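You operate a simulated robot arm through the tools that you are given. There is no shell and no other tool. Be economical: measure what you need, move in short steps, check, and stop when the job is done.

Carry out the task below with a simulated robot arm. There is one attempt and no reset: what you move stays moved.

JOB
Fit the white felt pad into the printer's empty side drawer, then clean the print head.
Fine: the pad sits down in the drawer, drawer shut before you press CLEAN once; the grey pad stays out.

It is judged by the outcome, as a careful person would: the job done as asked, and still so three seconds after it is handed in. It fails if anything else is knocked over, pushed out of place, dropped, spilled or broken.

ROBOT AND FRAMES
A 6-joint arm with a two-finger parallel gripper, fixed in place. Base frame: the origin is at the foot of the arm, x ahead of it, y to its left, z up; the work surface is at about z = 95. Readings come in cm, degrees, newtons and seconds.
With the tool pointing down near the work surface it reaches from about 22 to 66 cm from the base axis. Its first joint turns from -66.0 to 66.0 degrees. Payload 2.9 kg.
Tool frame: the origin (TCP) lies between the finger pads and is the grasp point; the fingertips stand 3 cm ahead of it; z points along the fingers, y is the line along which they close. The gripper opens to 11 cm. The fingers are 2 cm wide and 1 cm thick; the gripper's body (4.8 by 11.2 cm) begins 5.5 cm behind the TCP.
Orientation is that of the tool frame in the base frame, as a unit quaternion [w, x, y, z]. With the fingers straight down and closing along the base's y, the tool's x points along the base's -x, its y along +y and its z along -z.

CONTROLS
- The arm moves only by the tool play_rows. Its argument "motion" is a list that holds one entry, the list of rows, each a list of 7 numbers: the turn, a rotation vector about the base's x, y, z in degrees, then the shift along the base's x, y, z in cm, then the opening, from 0 (shut) to 1 (fully open). In form: [[[wx, wy, wz, dx, dy, dz, claw], ...]]. A call has 1 to 12 rows; each row shifts and turns the commanded pose from where the row before left it. Rows are played at 5 a second. More than 5 cm and 8.6 degrees between two rows, or a gripper value outside its range, and nothing of the call is played. A pose out of reach is approached as far as the arm can. The call stops where the force on the tool passes 40 N (or 10 N more than at its start, if that is more) or the arm is blocked; 0.2 s more then pass. The fingers move at their own pace (about 10.8 cm/s each) and stop on an object; they squeeze with about 25 N. The grip force told is the motor's: it shows also when the fingers shut on nothing. Time passes only in rows, and 0.2 s behind the last, so rows that do not move let the fingers close. It gives the time, the measured TCP pose, the force on the tool (base axes), the opening and the grip force at its end, in the units of the frame above (readings bear some noise).
- Cameras (640 x 400 px; columns grow to the right, rows downward): "scene" is fixed at [9.41, 44.44, 142.47]; the picture's right is [-0.62, -0.78, 0.00], its down [-0.30, 0.24, -0.92] and it looks along [0.72, -0.57, -0.38] (base axes); focal length 357 px, centre (320, 200). "wrist" rides on the gripper at [7.2, 1.7, -10.3] in the tool frame; the picture's right is [-0.23, 0.97, 0.00], its down [-0.76, -0.18, -0.62] and it looks along [-0.61, -0.14, 0.78] (tool axes); focal length 222 px, centre (320, 200). There is no depth. A picture from a camera that has moved, and an enlarged one, comes with that camera's place and axes in the base frame and with its lens. The place of the scene camera against the robot may be out by one fixed shift of up to 2.5 cm in any direction.
- camera(camera): a new picture of that camera. The clock stands still meanwhile.
- zoom(camera, box): a new picture of the part [left, top, right, bottom] of that camera's present view, enlarged. The clock stands still meanwhile.
- close_job(): hands the job in; it is judged then, once.

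Work in short steps. Places have to be worked out from the pictures, the camera data and where the tool is seen: move nearer, look again, correct. Check each grasp and each placing, and mend what went wrong. You have 120 turns and 76 pictures in all, those below and enlarged ones among them. Open the gripper and draw the arm clear of the work before you hand the job in, unless the task says otherwise; then end with one line.

The tools are called after "Request:" as name(argument=value, ...) on one line, values as JSON. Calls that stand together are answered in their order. play_rows: Moves the arm, as the interface text tells. Its arguments: {"type":"object","properties":{"motion":{"type":"array"}},"required":["motion"]} The other tools are called the same way: camera (camera) takes a picture; zoom (camera, box) takes an enlarged picture of a part of a camera's view; close_job () hands the job in.

At the start:

```text
time_s: 0.0
ee_pos: [37.77, 3.91, 120.55]
orientation: [-0.001, 0.0, 1.0, 0.0]
contact_force: [-0.4, -0.2, 0.2]
finger_gap: 10.98
grip_force: 0.2
```

scene: 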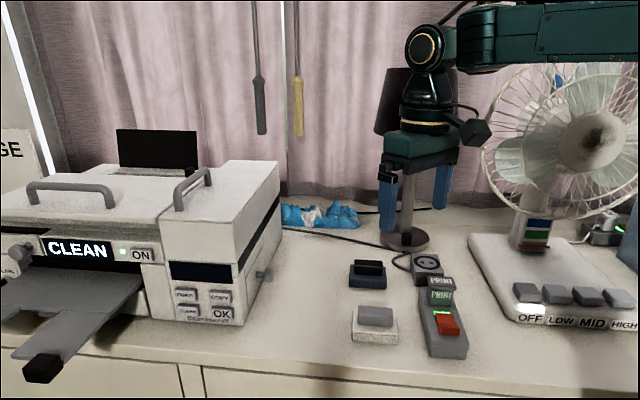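
wrist: 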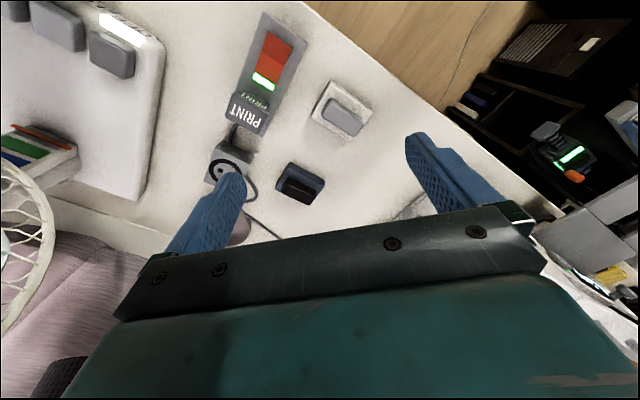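

The scene shows the printer at left, two small pad-like items (grey-topped white block and dark block), and a print button switch. I zoom in on the printer and the pads to identify them.

Request:
zoom(camera="scene", box=[0, 200, 280, 390])

Request:
zoom(camera="scene", box=[260, 180, 480, 370])

Request:
zoom(camera="wrist", box=[200, 0, 640, 300])

```text
2.11 times, centred on (140, 295) of scene
camera zoom: at [9.41, 44.44, 142.47], right [-0.62, -0.78, 0.0], down [-0.3, 0.24, -0.92], along [0.72, -0.57, -0.38], focal length 751 px, centre (699, 0)
```

zoom: 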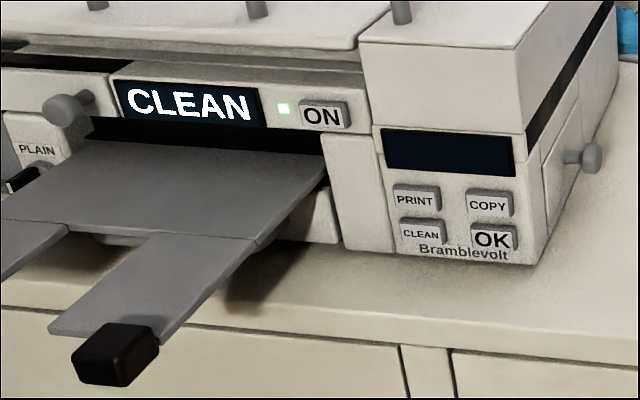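

```text
2.11 times, centred on (370, 275) of scene
camera zoom: at [9.41, 44.44, 142.47], right [-0.62, -0.78, 0.0], down [-0.3, 0.24, -0.92], along [0.72, -0.57, -0.38], focal length 751 px, centre (215, 42)
```

zoom: 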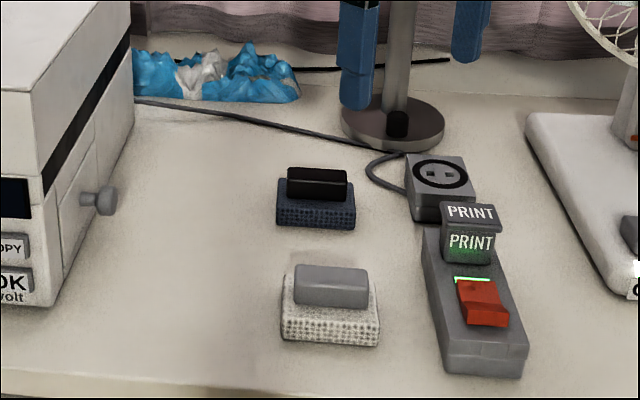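

```text
1.33 times, centred on (420, 150) of wrist
camera zoom: at [30.54, 5.7, 130.98], right [0.23, 0.97, 0.0], down [0.76, -0.18, 0.62], along [0.61, -0.14, -0.78], focal length 296 px, centre (187, 267)
```

zoom: 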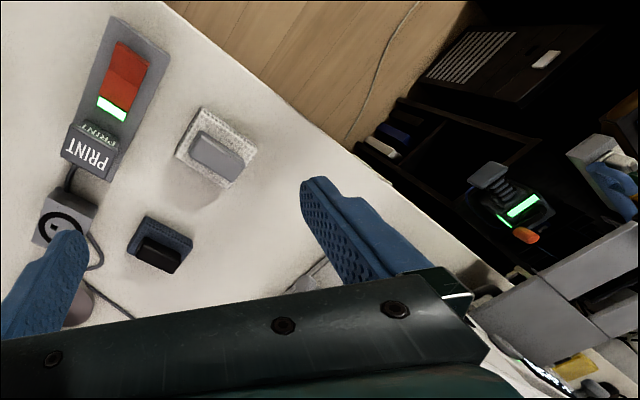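

White pad (grey handle) looks to be at about (42, 6.5), and the printer side face faces the robot at ~45° with a knob near (65, 15, 100). I zoom in on the panel and the side drawer.

Request:
zoom(camera="scene", box=[160, 250, 290, 335])

Request:
zoom(camera="scene", box=[0, 225, 160, 330])

Request:
zoom(camera="scene", box=[330, 240, 430, 350])

```text
4.71 times, centred on (225, 292) of scene
camera zoom: at [9.41, 44.44, 142.47], right [-0.62, -0.78, 0.0], down [-0.3, 0.24, -0.92], along [0.72, -0.57, -0.38], focal length 1679 px, centre (767, -235)
```

zoom: 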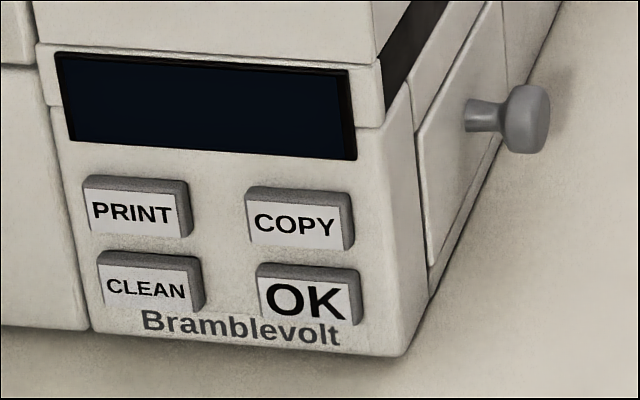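

```text
3.81 times, centred on (80, 278) of scene
camera zoom: at [9.41, 44.44, 142.47], right [-0.62, -0.78, 0.0], down [-0.3, 0.24, -0.92], along [0.72, -0.57, -0.38], focal length 1359 px, centre (1234, -95)
```

zoom: 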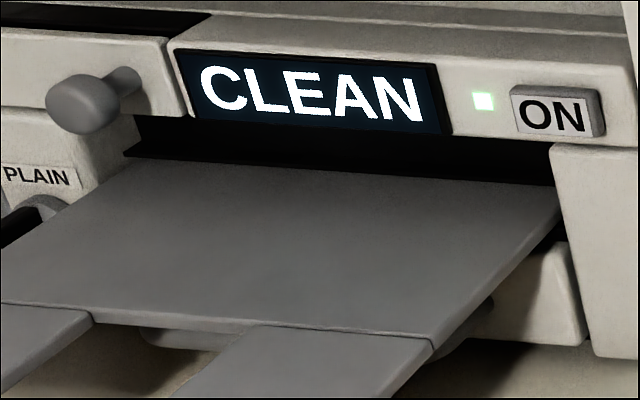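

```text
3.64 times, centred on (380, 295) of scene
camera zoom: at [9.41, 44.44, 142.47], right [-0.62, -0.78, 0.0], down [-0.3, 0.24, -0.92], along [0.72, -0.57, -0.38], focal length 1297 px, centre (102, -146)
```

zoom: 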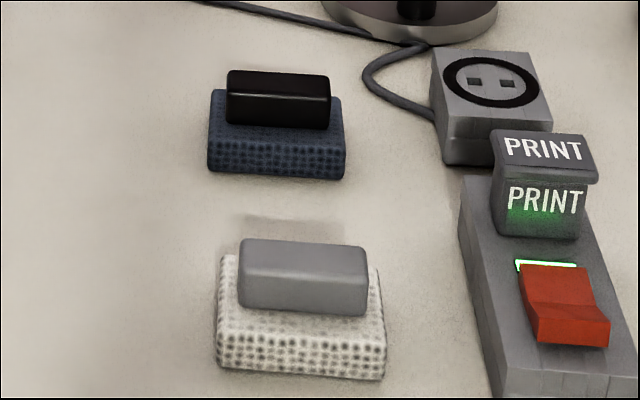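

The drawer closes flush in the side face with a round knob; CLEAN is the lower-left button on the front panel. I turn the tool 45° about z to look toward the side face with the wrist camera.

Request:
play_rows(motion=[[[0, 0, 7.5, 1, -0.8, 0, 1], [0, 0, 7.5, 1, -0.8, 0, 1], [0, 0, 7.5, 1, -0.8, 0, 1], [0, 0, 7.5, 1, -0.8, 0, 1], [0, 0, 7.5, 1, -0.8, 0, 1], [0, 0, 7.5, 1, -0.8, 0, 1], [0, 0, 0, 0, 0, 0, 1]]])

Request:
camera(camera="wrist")

```text
time_s: 1.6
ee_pos: [43.79, -0.77, 120.7]
orientation: [0.0, -0.383, 0.924, 0.0]
contact_force: [0.1, -0.5, -0.3]
finger_gap: 11.0
grip_force: 0.1
```

```text
67 pictures are left
camera wrist: at [37.46, -4.68, 130.99], right [-0.53, 0.85, 0.0], down [0.66, 0.41, 0.62], along [0.53, 0.33, -0.78], focal length 222 px, centre (320, 200)
```

wrist: 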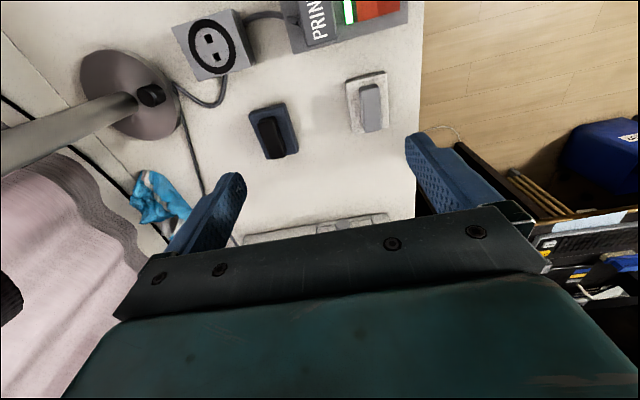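

The camera needs the fingers tilted forward to see the printer. I tilt 40° about the (1,-1,0) axis while lowering a bit.

Request:
play_rows(motion=[[[5.66, -5.66, 0, 0.6, 0, -1, 1], [5.66, -5.66, 0, 0.6, 0, -1, 1], [5.66, -5.66, 0, 0.6, 0, -1, 1], [5.66, -5.66, 0, 0.6, 0, -1, 1], [5.66, -5.66, 0, 0.6, 0, -1, 1], [0, 0, 0, 0, 0, 0, 1]]])

Request:
camera(camera="wrist")

```text
time_s: 3.0
ee_pos: [46.78, -0.77, 115.51]
orientation: [0.316, -0.36, 0.868, 0.131]
contact_force: [-0.4, 0.9, -0.2]
finger_gap: 11.0
grip_force: 0.0
```

```text
66 pictures are left
camera wrist: at [36.94, -8.18, 118.85], right [-0.57, 0.81, 0.15], down [0.25, 0.0, 0.97], along [0.78, 0.58, -0.21], focal length 222 px, centre (320, 200)
```

wrist: 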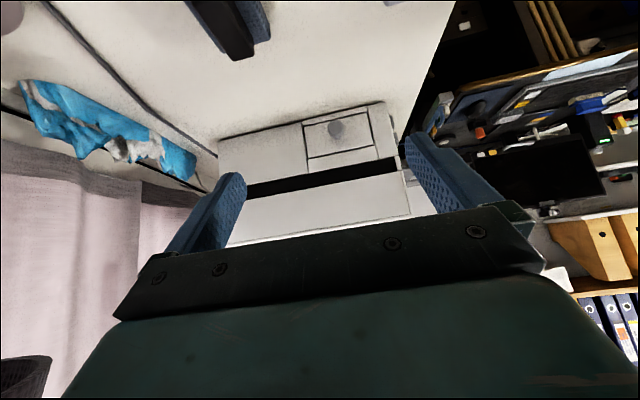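

The knob shows at about (62, 16, 99.5); drawer face behind it. I move nearer to a standoff and look again.

Request:
play_rows(motion=[[[0, 0, 0, 1.8, 2.2, -2.6, 1], [0, 0, 0, 1.8, 2.2, -2.6, 1], [0, 0, 0, 1.8, 2.2, -2.6, 1], [0, 0, 0, 1.4, 2.0, -2.2, 1], [0, 0, 0, 0, 0, 0, 1]]])

Request:
camera(camera="wrist")

Request:
camera(camera="scene")

```text
time_s: 4.2
ee_pos: [53.59, 8.09, 105.67]
orientation: [0.316, -0.359, 0.868, 0.131]
contact_force: [0.3, 0.2, -0.5]
finger_gap: 10.98
grip_force: 0.1
```

```text
65 pictures are left
camera wrist: at [43.78, 0.74, 108.96], right [-0.57, 0.81, 0.15], down [0.25, 0.0, 0.97], along [0.78, 0.58, -0.21], focal length 222 px, centre (320, 200)
```

wrist: 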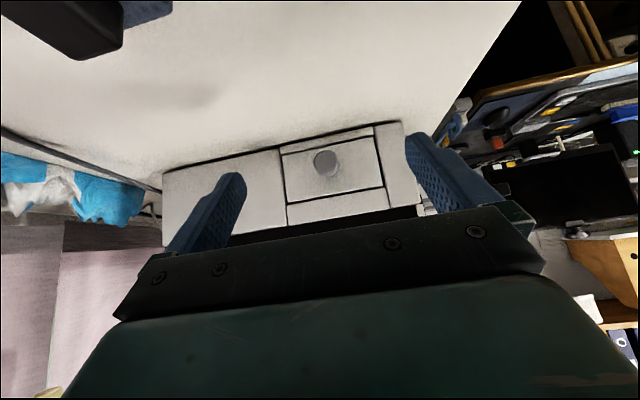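

```text
64 pictures are left
```

scene: 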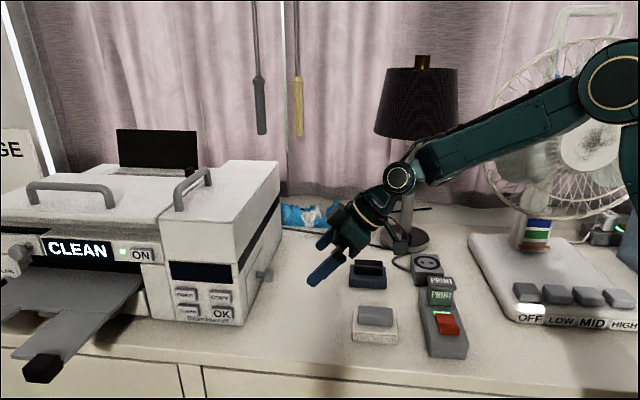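

Triangulating two wrist views puts the knob at about (60.7, 14.8, 100.4), with the face about 3.7 cm behind it. I move the TCP onto it, open.

Request:
play_rows(motion=[[[0, 0, 0, 1.8, 1.7, -1.4, 1], [0, 0, 0, 1.8, 1.7, -1.4, 1], [0, 0, 0, 1.7, 1.6, -1.3, 1], [0, 0, 0, 1.4, 1.4, -1.0, 1], [0, 0, 0, 0, 0, 0, 1]]])

Request:
camera(camera="wrist")

Request:
zoom(camera="scene", box=[200, 160, 440, 340])

```text
time_s: 5.4
ee_pos: [60.16, 14.17, 100.61]
orientation: [0.316, -0.359, 0.868, 0.131]
contact_force: [-0.3, -0.8, -0.1]
finger_gap: 11.0
grip_force: 0.1
```

```text
63 pictures are left
camera wrist: at [50.38, 6.87, 103.89], right [-0.57, 0.81, 0.15], down [0.25, 0.0, 0.97], along [0.78, 0.58, -0.21], focal length 222 px, centre (320, 200)
```

wrist: 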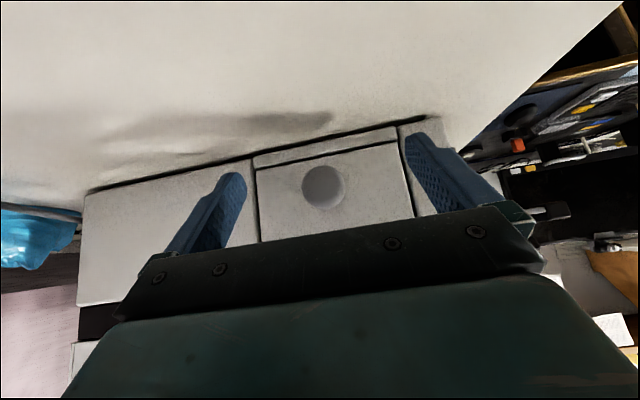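

```text
2.22 times, centred on (320, 250) of scene
camera zoom: at [9.41, 44.44, 142.47], right [-0.62, -0.78, 0.0], down [-0.3, 0.24, -0.92], along [0.72, -0.57, -0.38], focal length 793 px, centre (320, 89)
```

zoom: 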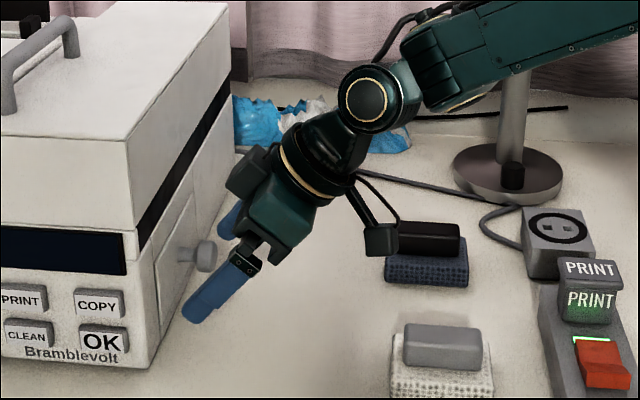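

The knob sits between the fingers, about 0.5 cm ahead of the TCP. I advance slightly and close on it.

Request:
play_rows(motion=[[[0, 0, 0, 0.45, 0.5, -0.2, 1], [0, 0, 0, 0, 0, 0, 0.4], [0, 0, 0, 0, 0, 0, 0], [0, 0, 0, 0, 0, 0, 0], [0, 0, 0, 0, 0, 0, 0]]])

```text
time_s: 6.6
ee_pos: [60.59, 14.63, 100.28]
orientation: [0.317, -0.359, 0.868, 0.131]
contact_force: [0.9, 0.4, -0.1]
finger_gap: 2.66
grip_force: 44.7
```

The fingers closed at 2.66 cm on the knob. I pull slowly along (-0.7,-0.7).

Request:
play_rows(motion=[[[0, 0, 0, -0.5, -0.5, 0, 0], [0, 0, 0, -0.7, -0.7, 0, 0], [0, 0, 0, -0.7, -0.7, 0, 0], [0, 0, 0, -0.7, -0.7, 0, 0], [0, 0, 0, 0, 0, 0, 0]]])

Request:
zoom(camera="scene", box=[200, 160, 440, 340])

```text
time_s: 7.8
ee_pos: [58.08, 12.14, 100.36]
orientation: [0.316, -0.359, 0.868, 0.131]
contact_force: [1.0, -1.4, 0.2]
finger_gap: 2.72
grip_force: 45.2
```

```text
2.22 times, centred on (320, 250) of scene
camera zoom: at [9.41, 44.43, 142.47], right [-0.62, -0.78, 0.0], down [-0.3, 0.24, -0.92], along [0.72, -0.57, -0.38], focal length 793 px, centre (320, 89)
```

zoom: 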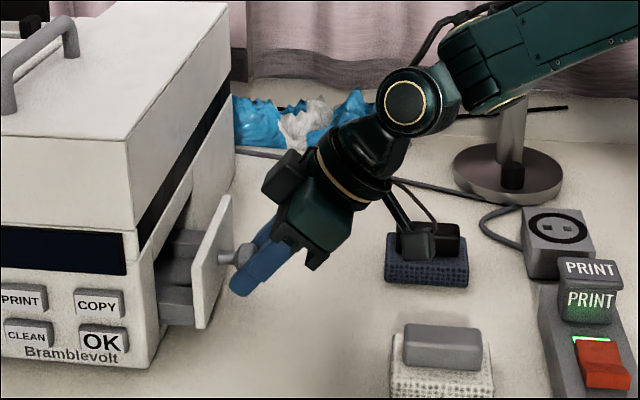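

The drawer slides out freely. I keep pulling another ~6 cm.

Request:
play_rows(motion=[[[0, 0, 0, -0.7, -0.7, 0, 0], [0, 0, 0, -0.7, -0.7, 0, 0], [0, 0, 0, -0.7, -0.7, 0, 0], [0, 0, 0, -0.7, -0.7, 0, 0], [0, 0, 0, -0.7, -0.7, 0, 0], [0, 0, 0, -0.7, -0.7, 0, 0], [0, 0, 0, 0, 0, 0, 0]]])

Request:
zoom(camera="scene", box=[200, 160, 440, 340])

```text
time_s: 9.4
ee_pos: [53.76, 7.79, 100.39]
orientation: [0.315, -0.361, 0.868, 0.132]
contact_force: [-2.9, 2.6, -4.7]
finger_gap: 2.67
grip_force: 44.7
```

```text
2.22 times, centred on (320, 250) of scene
camera zoom: at [9.41, 44.44, 142.46], right [-0.62, -0.78, 0.0], down [-0.3, 0.24, -0.92], along [0.72, -0.57, -0.38], focal length 793 px, centre (320, 89)
```

zoom: 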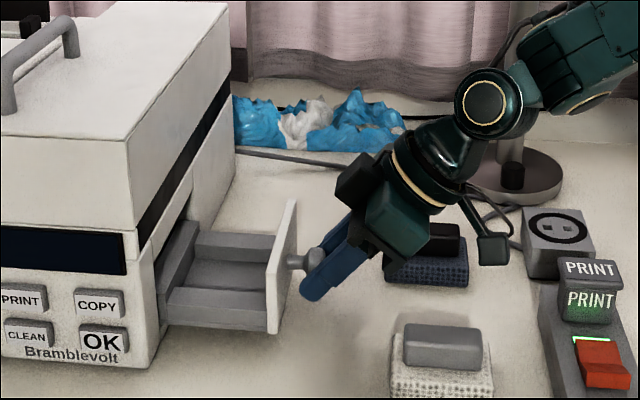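

The tray is nearly out and its back wall appears at the printer face. I pull slightly more and watch the force.

Request:
play_rows(motion=[[[0, 0, 0, -0.35, -0.35, 0, 0], [0, 0, 0, -0.35, -0.35, 0, 0], [0, 0, 0, 0, 0, 0, 0]]])

Request:
zoom(camera="scene", box=[220, 220, 380, 340])

```text
time_s: 10.2
ee_pos: [53.09, 7.11, 100.39]
orientation: [0.316, -0.361, 0.868, 0.131]
contact_force: [-2.7, 2.1, -2.0]
finger_gap: 2.7
grip_force: 45.2
```

```text
3.33 times, centred on (300, 280) of scene
camera zoom: at [9.41, 44.44, 142.46], right [-0.62, -0.78, 0.0], down [-0.3, 0.24, -0.92], along [0.72, -0.57, -0.38], focal length 1189 px, centre (387, -67)
```

zoom: 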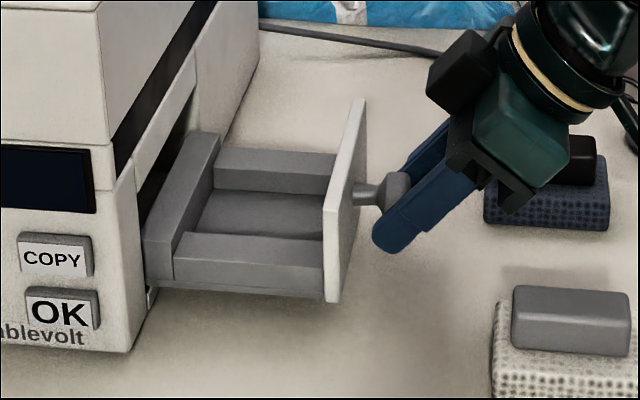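

The drawer is fully out with its back wall showing. I open the fingers and back off along the tool axis, then level the tool.

Request:
play_rows(motion=[[[0, 0, 0, 0, 0, 0, 0.5], [0, 0, 0, 0, 0, 0, 0.7], [0, 0, 0, 0, 0, 0, 0.7], [0, 0, 0, -1.3, -1.3, 2.3, 0.7], [0, 0, 0, -1.3, -1.3, 2.3, 0.7], [-5.66, 5.66, 0, -1, 0, 2, 0.7], [-5.66, 5.66, 0, -1, 0, 2, 0.7], [-5.66, 5.66, 0, -1, 0, 2, 0.7], [-5.66, 5.66, 0, -1, 0, 2, 0.7], [-5.66, 5.66, 0, -1, 0, 1, 0.7], [0, 0, 0, 0, 0, 0, 0.7]]])

Request:
camera(camera="wrist")

Request:
camera(camera="scene")

```text
time_s: 12.6
ee_pos: [45.62, 4.46, 113.81]
orientation: [-0.001, -0.383, 0.924, -0.001]
contact_force: [-1.0, -0.8, -0.3]
finger_gap: 7.69
grip_force: 0.0
```

```text
58 pictures are left
camera wrist: at [39.34, 0.64, 124.25], right [-0.53, 0.85, 0.0], down [0.67, 0.41, 0.62], along [0.53, 0.33, -0.78], focal length 222 px, centre (320, 200)
```

wrist: 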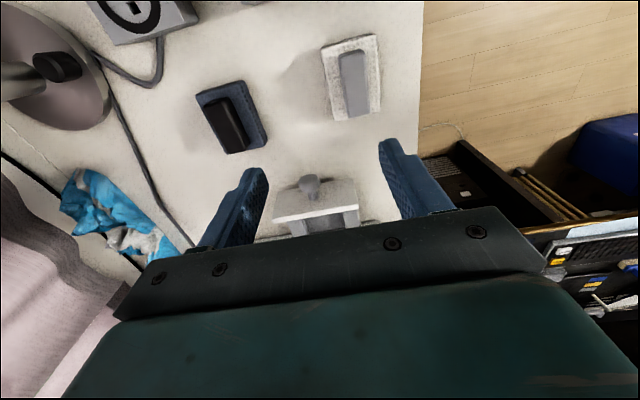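

```text
57 pictures are left
```

scene: 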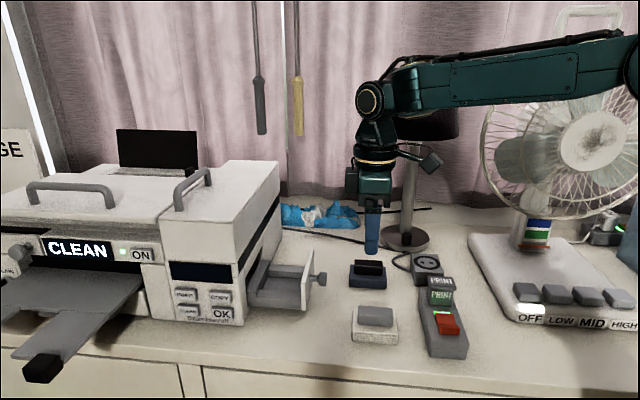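

The white pad's handle runs along ~44°, centred near (41.6, 6.4). I move above it and look closer.

Request:
play_rows(motion=[[[0, 0, 0, -2, 0.9, -2, 0.7], [0, 0, 0, -2.1, 0.95, -2, 0.7], [0, 0, 0, 0, 0, -2, 0.7], [0, 0, 0, 0, 0, 0, 0.7]]])

Request:
camera(camera="wrist")

Request:
zoom(camera="scene", box=[300, 200, 460, 350])

```text
time_s: 13.6
ee_pos: [41.58, 6.38, 107.89]
orientation: [0.0, -0.383, 0.924, 0.0]
contact_force: [-0.9, -1.4, -0.6]
finger_gap: 7.66
grip_force: 0.1
```

```text
56 pictures are left
camera wrist: at [35.24, 2.49, 118.28], right [-0.53, 0.85, 0.0], down [0.66, 0.41, 0.62], along [0.53, 0.33, -0.78], focal length 222 px, centre (320, 200)
```

wrist: 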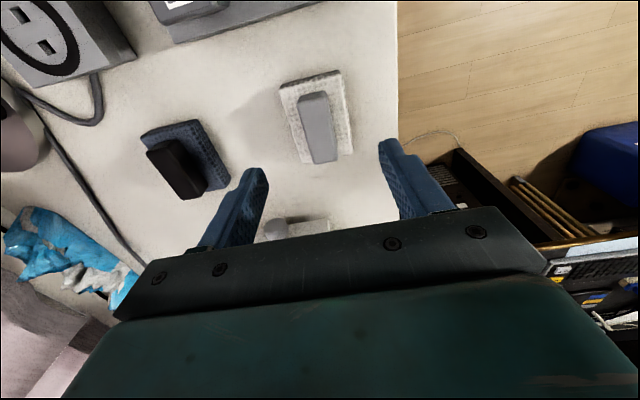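

```text
2.67 times, centred on (380, 275) of scene
camera zoom: at [9.41, 44.44, 142.47], right [-0.62, -0.78, 0.0], down [-0.3, 0.24, -0.92], along [0.72, -0.57, -0.38], focal length 951 px, centre (160, 0)
```

zoom: 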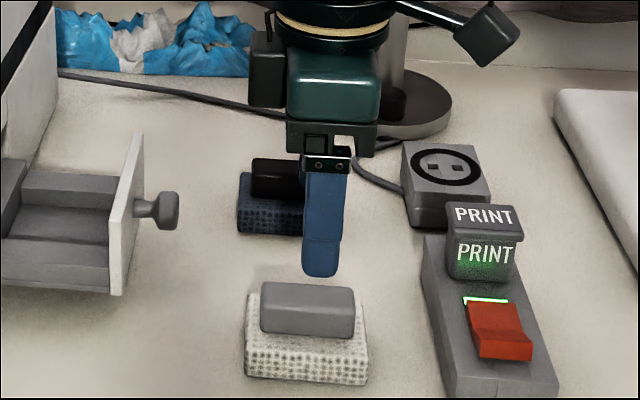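

Handle centre is about (41.3, 6.2), axis ~43°. I descend to z≈101 with a narrower opening so the tips stay above the felt.

Request:
play_rows(motion=[[[0, 0, -1.5, -0.2, -0.2, -2, 0.5], [0, 0, 0, 0, 0, -2, 0.5], [0, 0, 0, 0, 0, -1.5, 0.5], [0, 0, 0, 0, 0, -1, 0.5], [0, 0, 0, 0, 0, 0, 0.5]]])

Request:
camera(camera="wrist")

Request:
zoom(camera="scene", box=[320, 240, 440, 350])

```text
time_s: 14.8
ee_pos: [41.3, 6.27, 101.14]
orientation: [0.0, -0.371, 0.929, 0.0]
contact_force: [0.1, -0.3, 1.3]
finger_gap: 5.5
grip_force: 0.0
```

```text
54 pictures are left
camera wrist: at [34.94, 2.59, 111.61], right [-0.51, 0.86, 0.0], down [0.67, 0.4, 0.62], along [0.54, 0.32, -0.78], focal length 222 px, centre (320, 200)
```

wrist: 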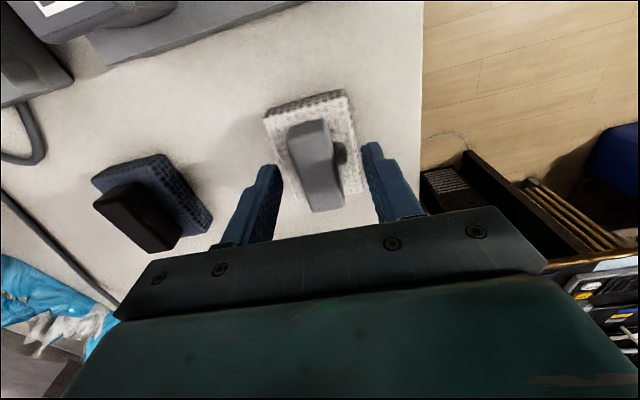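

```text
3.64 times, centred on (380, 295) of scene
camera zoom: at [9.41, 44.44, 142.47], right [-0.62, -0.78, 0.0], down [-0.3, 0.24, -0.92], along [0.72, -0.57, -0.38], focal length 1297 px, centre (102, -146)
```

zoom: 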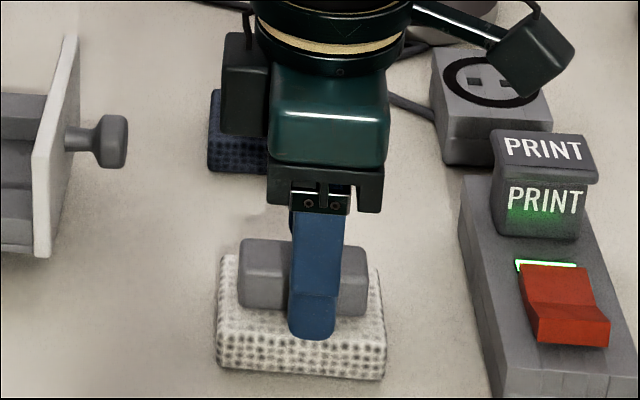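

Fingers straddle the handle. I lower 0.4 cm and close.

Request:
play_rows(motion=[[[0, 0, 0, 0, 0, -0.4, 0.5], [0, 0, 0, 0, 0, 0, 0.2], [0, 0, 0, 0, 0, 0, 0], [0, 0, 0, 0, 0, 0, 0], [0, 0, 0, 0, 0, 0, 0]]])

Request:
camera(camera="wrist")

```text
time_s: 16.0
ee_pos: [41.3, 6.17, 100.79]
orientation: [0.0, -0.37, 0.929, 0.0]
contact_force: [0.2, 0.6, 1.0]
finger_gap: 2.51
grip_force: 24.9
```

```text
52 pictures are left
camera wrist: at [34.92, 2.56, 111.28], right [-0.51, 0.86, 0.0], down [0.67, 0.4, 0.62], along [0.54, 0.32, -0.78], focal length 222 px, centre (320, 200)
```

wrist: 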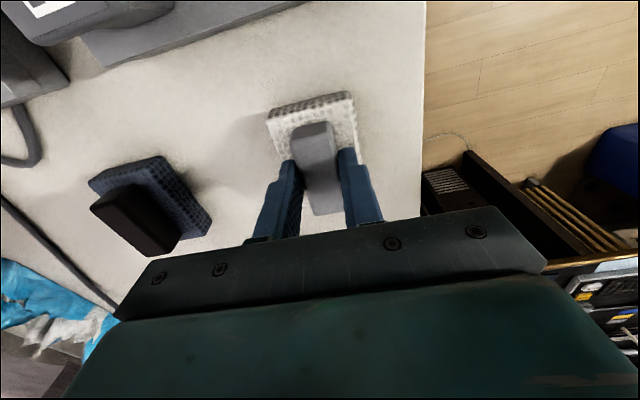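

The handle is held (2.5 cm gap). I lift and check.

Request:
play_rows(motion=[[[0, 0, 0, 0, 0, 1.5, 0], [0, 0, 0, 0, 0, 3, 0], [0, 0, 0, 0, 0, 3, 0], [0, 0, 0, 0, 0, 3, 0], [0, 0, 0, 0, 0, 2, 0], [0, 0, 0, 0, 0, 0, 0]]])

Request:
camera(camera="scene")

Request:
camera(camera="wrist")

```text
time_s: 17.4
ee_pos: [41.44, 6.18, 113.56]
orientation: [0.0, -0.37, 0.929, 0.0]
contact_force: [0.3, -0.7, -0.5]
finger_gap: 2.52
grip_force: 25.0
```

```text
51 pictures are left
```

scene: 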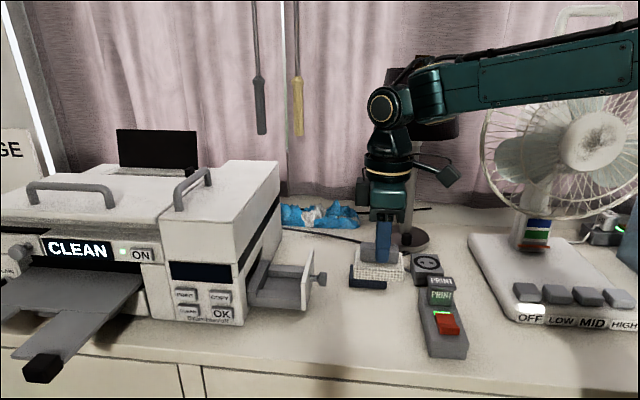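

```text
50 pictures are left
camera wrist: at [35.02, 2.59, 123.92], right [-0.51, 0.86, 0.0], down [0.67, 0.4, 0.62], along [0.54, 0.32, -0.78], focal length 222 px, centre (320, 200)
```

wrist: 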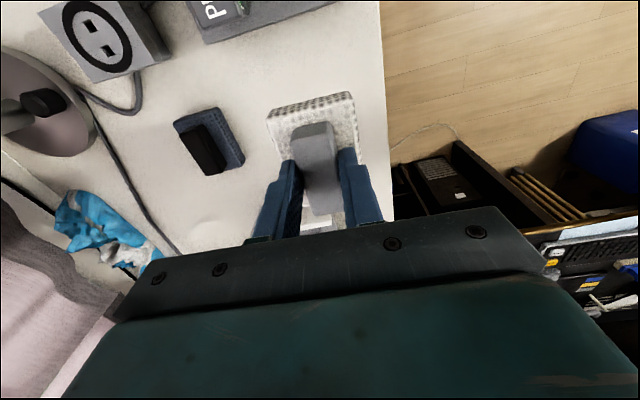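

The pad is held firmly. I carry it at this height to above the drawer tray, estimated centre about (59.3, 13.2), stopping a bit short.

Request:
play_rows(motion=[[[0, 0, 0, 3.4, 1.2, 0, 0], [0, 0, 0, 3.4, 1.2, 0, 0], [0, 0, 0, 3.4, 1.2, 0, 0], [0, 0, 0, 3.4, 1.2, 0, 0], [0, 0, 0, 3.0, 1.2, 0, 0], [0, 0, 0, 0, 0, 0, 0]]])

Request:
camera(camera="wrist")

Request:
zoom(camera="scene", box=[200, 160, 400, 330])

```text
time_s: 18.8
ee_pos: [58.18, 12.41, 113.45]
orientation: [0.0, -0.371, 0.929, 0.0]
contact_force: [-0.6, -0.3, -0.8]
finger_gap: 2.53
grip_force: 24.7
```

```text
49 pictures are left
camera wrist: at [51.71, 8.76, 123.93], right [-0.51, 0.86, 0.0], down [0.68, 0.4, 0.62], along [0.54, 0.31, -0.78], focal length 222 px, centre (320, 200)
```

wrist: 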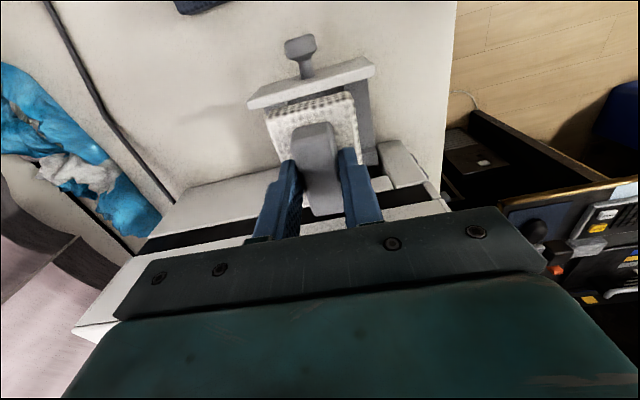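

```text
2.35 times, centred on (300, 245) of scene
camera zoom: at [9.41, 44.44, 142.47], right [-0.62, -0.78, 0.0], down [-0.3, 0.24, -0.92], along [0.72, -0.57, -0.38], focal length 839 px, centre (367, 94)
```

zoom: 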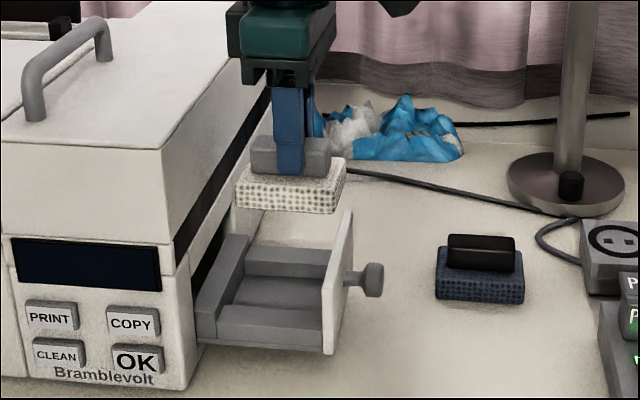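

The pad hovers over the tray. I zoom the wrist view to compare the pad edges with the tray and panel.

Request:
zoom(camera="wrist", box=[220, 20, 440, 220])

Request:
zoom(camera="scene", box=[255, 200, 325, 315])

```text
2.00 times, centred on (330, 120) of wrist
camera zoom: at [51.71, 8.76, 123.93], right [-0.51, 0.86, 0.0], down [0.68, 0.4, 0.62], along [0.54, 0.31, -0.78], focal length 444 px, centre (300, 360)
```

zoom: 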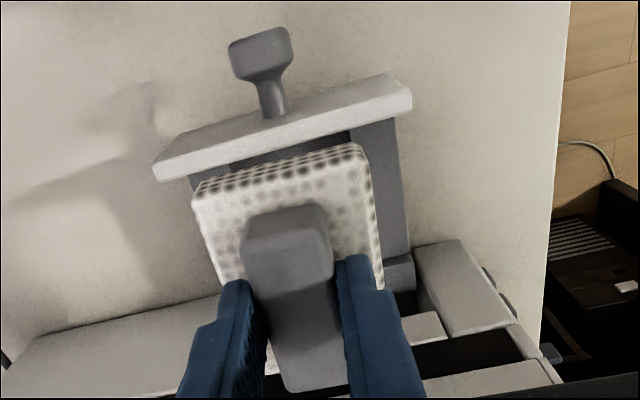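

```text
3.48 times, centred on (290, 258) of scene
camera zoom: at [9.41, 44.44, 142.47], right [-0.62, -0.78, 0.0], down [-0.3, 0.24, -0.92], along [0.72, -0.57, -0.38], focal length 1241 px, centre (424, 0)
```

zoom: 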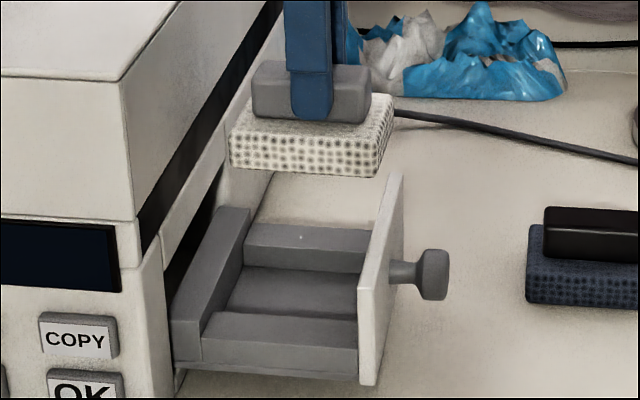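

Tool yaw (43.5°) matches the drawer (≈43.6°), lateral alignment is within ~0.2 cm; along the pull axis the pad must go ~1.2 cm toward the printer. I shift and lower to just above the panel top.

Request:
play_rows(motion=[[[0, 0, 0, 0.43, 0.41, -0.5, 0], [0, 0, 0, 0.43, 0.41, -1, 0], [0, 0, 0, 0, 0, -1.5, 0], [0, 0, 0, 0, 0, 0, 0]]])

Request:
zoom(camera="wrist", box=[220, 20, 440, 220])

Request:
zoom(camera="scene", box=[255, 200, 325, 315])

```text
time_s: 19.8
ee_pos: [58.73, 12.98, 110.61]
orientation: [-0.001, -0.37, 0.929, 0.0]
contact_force: [-0.4, 0.2, -0.9]
finger_gap: 2.49
grip_force: 25.3
```

```text
2.00 times, centred on (330, 120) of wrist
camera zoom: at [52.39, 9.29, 121.0], right [-0.51, 0.86, 0.0], down [0.67, 0.4, 0.62], along [0.54, 0.32, -0.78], focal length 444 px, centre (300, 360)
```

zoom: 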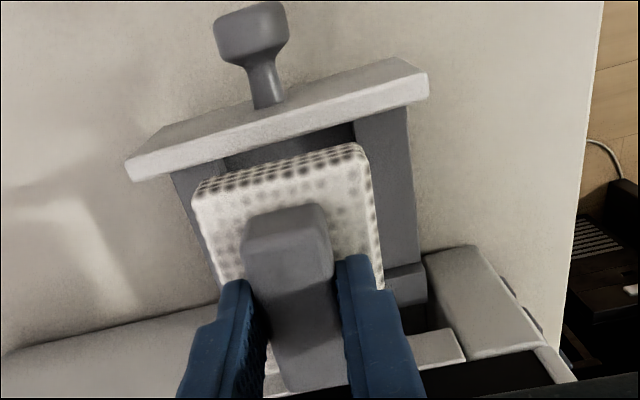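

```text
3.48 times, centred on (290, 258) of scene
camera zoom: at [9.41, 44.44, 142.47], right [-0.62, -0.78, 0.0], down [-0.3, 0.24, -0.92], along [0.72, -0.57, -0.38], focal length 1241 px, centre (424, 0)
```

zoom: 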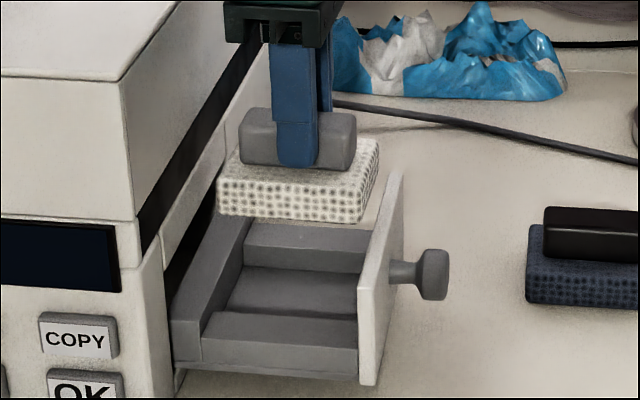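

Pad is about 0.3 cm short toward the printer still. I shift that and lower 2 cm, watching the force.

Request:
play_rows(motion=[[[0, 0, 0, 0.25, 0.2, 0, 0], [0, 0, 0, 0, 0, -1, 0], [0, 0, 0, 0, 0, -1, 0], [0, 0, 0, 0, 0, 0, 0]]])

Request:
zoom(camera="wrist", box=[220, 0, 440, 220])

Request:
zoom(camera="scene", box=[255, 220, 325, 315])

```text
time_s: 20.8
ee_pos: [59.22, 13.24, 108.49]
orientation: [0.001, -0.37, 0.929, 0.0]
contact_force: [0.5, -0.8, -0.7]
finger_gap: 2.51
grip_force: 25.2
```

```text
1.82 times, centred on (330, 110) of wrist
camera zoom: at [52.76, 9.52, 118.9], right [-0.51, 0.86, 0.0], down [0.67, 0.4, 0.62], along [0.54, 0.32, -0.78], focal length 404 px, centre (302, 364)
```

zoom: 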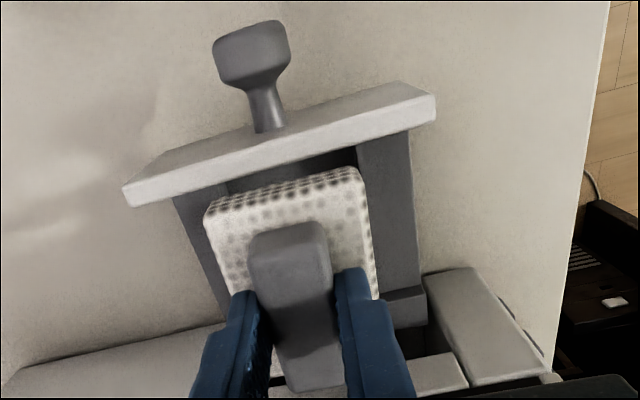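

```text
4.21 times, centred on (290, 268) of scene
camera zoom: at [9.41, 44.44, 142.47], right [-0.62, -0.78, 0.0], down [-0.3, 0.24, -0.92], along [0.72, -0.57, -0.38], focal length 1502 px, centre (446, -84)
```

zoom: 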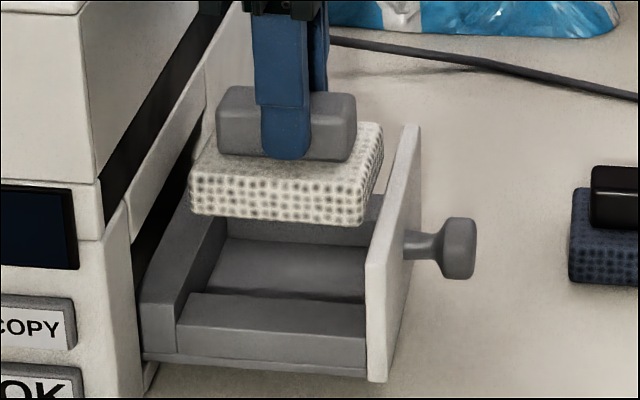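

Pad is nearly aligned; estimates suggest +0.25 cm laterally and +0.1 cm toward the printer. I correct and lower further.

Request:
play_rows(motion=[[[0, 0, 0, -0.1, 0.25, 0, 0], [0, 0, 0, 0, 0, -0.8, 0], [0, 0, 0, 0, 0, -0.7, 0], [0, 0, 0, 0, 0, 0, 0]]])

Request:
zoom(camera="wrist", box=[250, 30, 410, 170])

Request:
zoom(camera="scene", box=[255, 220, 325, 315])

```text
time_s: 21.8
ee_pos: [58.98, 13.31, 106.87]
orientation: [0.0, -0.37, 0.929, 0.0]
contact_force: [0.9, -0.6, -0.7]
finger_gap: 2.52
grip_force: 25.4
```

```text
2.86 times, centred on (330, 100) of wrist
camera zoom: at [52.54, 9.75, 117.33], right [-0.51, 0.86, 0.0], down [0.67, 0.4, 0.62], along [0.54, 0.32, -0.78], focal length 635 px, centre (291, 486)
```

zoom: 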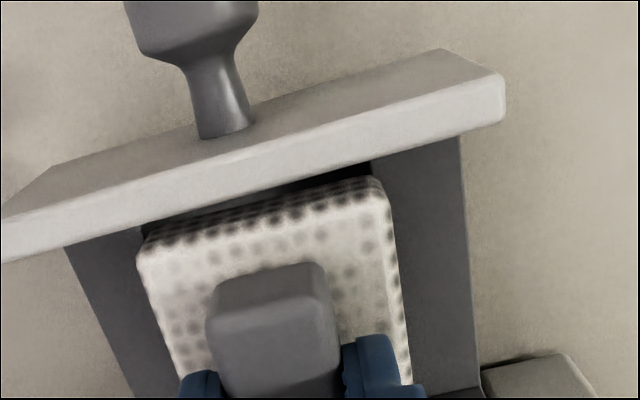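

```text
4.21 times, centred on (290, 268) of scene
camera zoom: at [9.41, 44.44, 142.47], right [-0.62, -0.78, 0.0], down [-0.3, 0.24, -0.92], along [0.72, -0.57, -0.38], focal length 1502 px, centre (446, -84)
```

zoom: 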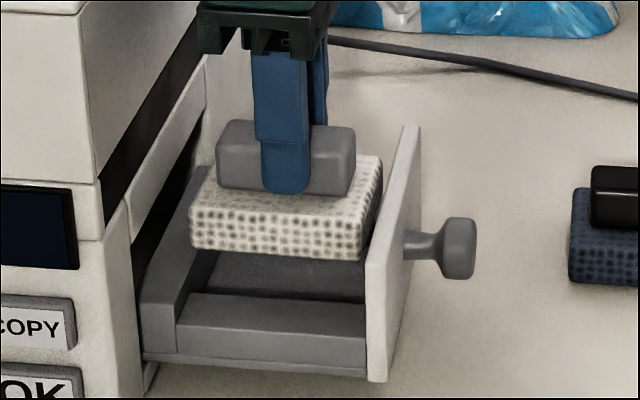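

Alignment looks good in both views (a few mm of clearance). I lower slowly into the tray.

Request:
play_rows(motion=[[[0, 0, 0, 0.08, -0.06, -0.5, 0], [0, 0, 0, 0, 0, -0.5, 0], [0, 0, 0, 0, 0, -0.4, 0], [0, 0, 0, 0, 0, 0, 0]]])

Request:
zoom(camera="wrist", box=[250, 30, 410, 170])

Request:
zoom(camera="scene", box=[255, 220, 325, 315])

```text
time_s: 22.8
ee_pos: [59.06, 13.34, 105.73]
orientation: [0.002, -0.372, 0.928, -0.001]
contact_force: [-1.5, 1.4, 12.1]
finger_gap: 2.51
grip_force: 24.8
```

```text
2.86 times, centred on (330, 100) of wrist
camera zoom: at [52.73, 9.74, 116.21], right [-0.51, 0.86, 0.0], down [0.67, 0.4, 0.63], along [0.54, 0.32, -0.78], focal length 635 px, centre (291, 486)
```

zoom: 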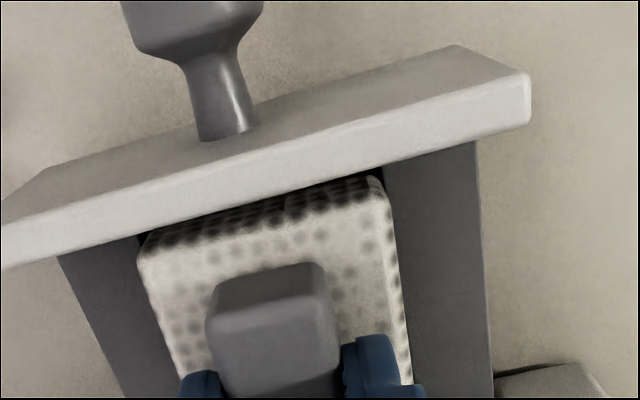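

```text
4.21 times, centred on (290, 268) of scene
camera zoom: at [9.38, 44.43, 142.47], right [-0.62, -0.78, 0.0], down [-0.3, 0.24, -0.92], along [0.72, -0.57, -0.38], focal length 1502 px, centre (446, -84)
```

zoom: 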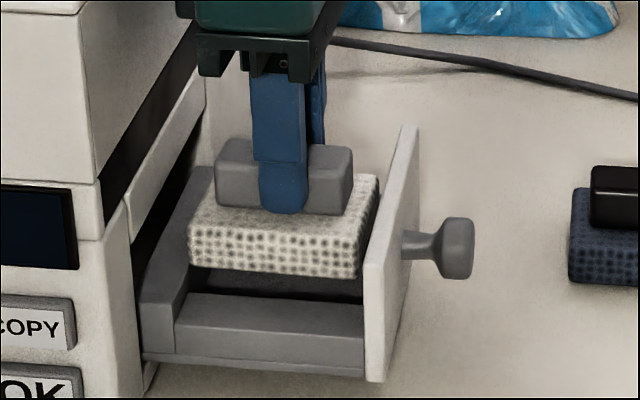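

Contact of 12 N: the pad's rear edge overlaps the taller back wall by ~1–2 mm while a gap shows at the panel. I lift 0.4 cm, shift 0.2 cm outward, and lower again.

Request:
play_rows(motion=[[[0, 0, 0, 0, 0, 0.5, 0], [0, 0, 0, -0.15, -0.15, 0, 0], [0, 0, 0, 0, 0, -0.4, 0], [0, 0, 0, 0, 0, -0.4, 0], [0, 0, 0, 0, 0, 0, 0]]])

Request:
zoom(camera="wrist", box=[250, 30, 410, 170])

Request:
zoom(camera="scene", box=[255, 220, 325, 315])

```text
time_s: 24.0
ee_pos: [58.97, 13.31, 105.31]
orientation: [0.001, -0.37, 0.929, 0.0]
contact_force: [0.3, -0.3, 0.2]
finger_gap: 2.51
grip_force: 25.5
```

```text
2.86 times, centred on (330, 100) of wrist
camera zoom: at [52.48, 9.63, 115.73], right [-0.51, 0.86, 0.0], down [0.67, 0.4, 0.62], along [0.54, 0.32, -0.78], focal length 635 px, centre (291, 486)
```

zoom: 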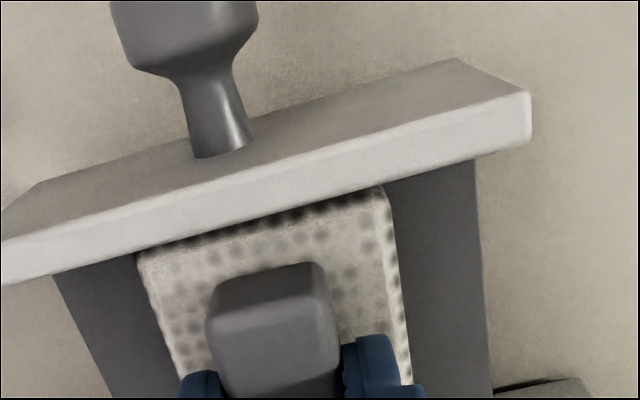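

```text
4.21 times, centred on (290, 268) of scene
camera zoom: at [9.41, 44.44, 142.47], right [-0.62, -0.78, 0.0], down [-0.3, 0.24, -0.92], along [0.72, -0.57, -0.38], focal length 1502 px, centre (446, -84)
```

zoom: 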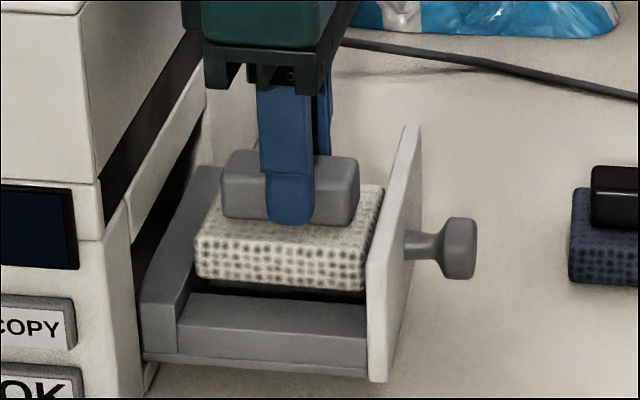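

No contact force now and the pad fits between back wall and panel. I continue down.

Request:
play_rows(motion=[[[0, 0, 0, 0, 0, -0.5, 0], [0, 0, 0, 0, 0, -0.5, 0], [0, 0, 0, 0, 0, -0.4, 0], [0, 0, 0, 0, 0, 0, 0]]])

Request:
zoom(camera="wrist", box=[250, 30, 410, 170])

Request:
zoom(camera="scene", box=[255, 220, 325, 315])

```text
time_s: 25.0
ee_pos: [58.75, 13.19, 103.63]
orientation: [-0.003, -0.37, 0.929, 0.0]
contact_force: [5.4, -6.8, -4.6]
finger_gap: 2.53
grip_force: 25.3
```

```text
2.86 times, centred on (330, 100) of wrist
camera zoom: at [52.48, 9.55, 114.0], right [-0.5, 0.86, 0.0], down [0.68, 0.4, 0.62], along [0.53, 0.31, -0.79], focal length 635 px, centre (291, 486)
```

zoom: 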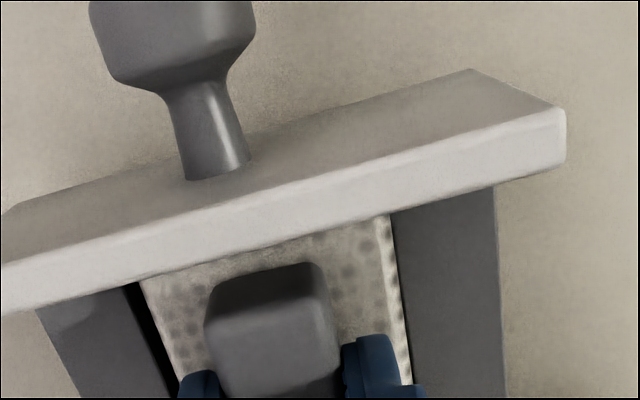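

```text
4.21 times, centred on (290, 268) of scene
camera zoom: at [9.44, 44.42, 142.47], right [-0.62, -0.78, 0.0], down [-0.3, 0.24, -0.92], along [0.72, -0.57, -0.38], focal length 1502 px, centre (446, -84)
```

zoom: 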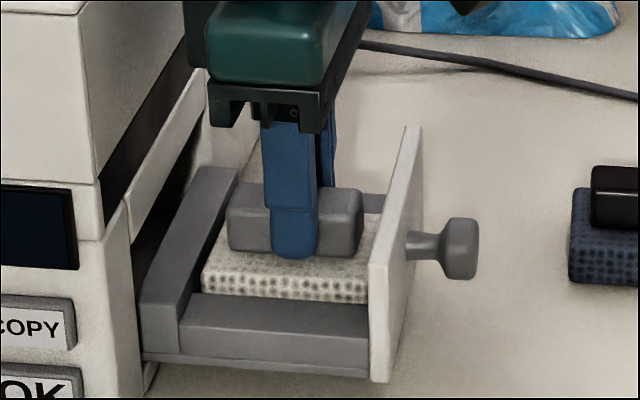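

The pad is down between the walls, pressing a little on the near side wall (gap on the other side). I shift 0.15 cm away from it and lower to the floor.

Request:
play_rows(motion=[[[0, 0, 0, 0.13, -0.14, 0, 0], [0, 0, 0, 0, 0, -0.3, 0], [0, 0, 0, 0, 0, -0.3, 0], [0, 0, 0, 0, 0, 0, 0]]])

Request:
zoom(camera="scene", box=[255, 220, 325, 315])

```text
time_s: 26.0
ee_pos: [58.93, 13.18, 103.36]
orientation: [0.0, -0.371, 0.929, 0.0]
contact_force: [0.2, 0.2, -0.8]
finger_gap: 2.52
grip_force: 24.9
```

```text
4.21 times, centred on (290, 268) of scene
camera zoom: at [9.41, 44.44, 142.47], right [-0.62, -0.78, 0.0], down [-0.3, 0.24, -0.92], along [0.72, -0.57, -0.38], focal length 1502 px, centre (446, -84)
```

zoom: 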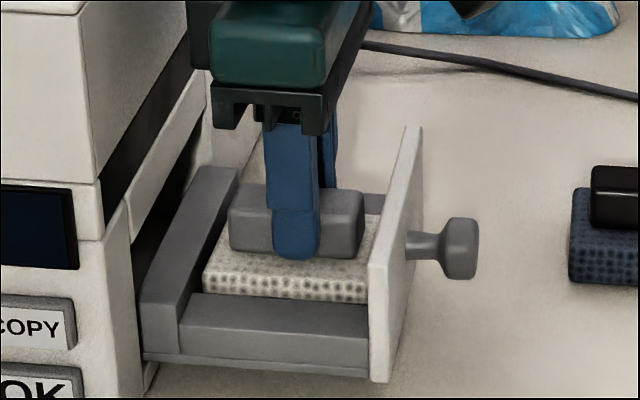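

Forces are zero; pad is still free. I keep lowering until it meets the tray floor.

Request:
play_rows(motion=[[[0, 0, 0, 0, 0, -0.4, 0], [0, 0, 0, 0, 0, -0.4, 0], [0, 0, 0, 0, 0, -0.4, 0], [0, 0, 0, 0, 0, 0, 0]]])

Request:
zoom(camera="scene", box=[255, 220, 325, 315])

```text
time_s: 27.0
ee_pos: [59.11, 13.16, 102.57]
orientation: [0.006, -0.371, 0.929, -0.001]
contact_force: [-2.6, 2.1, 37.1]
finger_gap: 2.52
grip_force: 25.5
```

```text
4.21 times, centred on (290, 268) of scene
camera zoom: at [9.33, 44.43, 142.47], right [-0.62, -0.78, 0.0], down [-0.3, 0.24, -0.92], along [0.72, -0.57, -0.38], focal length 1502 px, centre (446, -84)
```

zoom: 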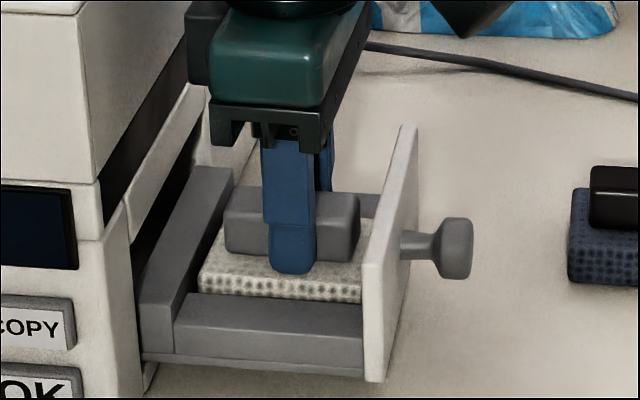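

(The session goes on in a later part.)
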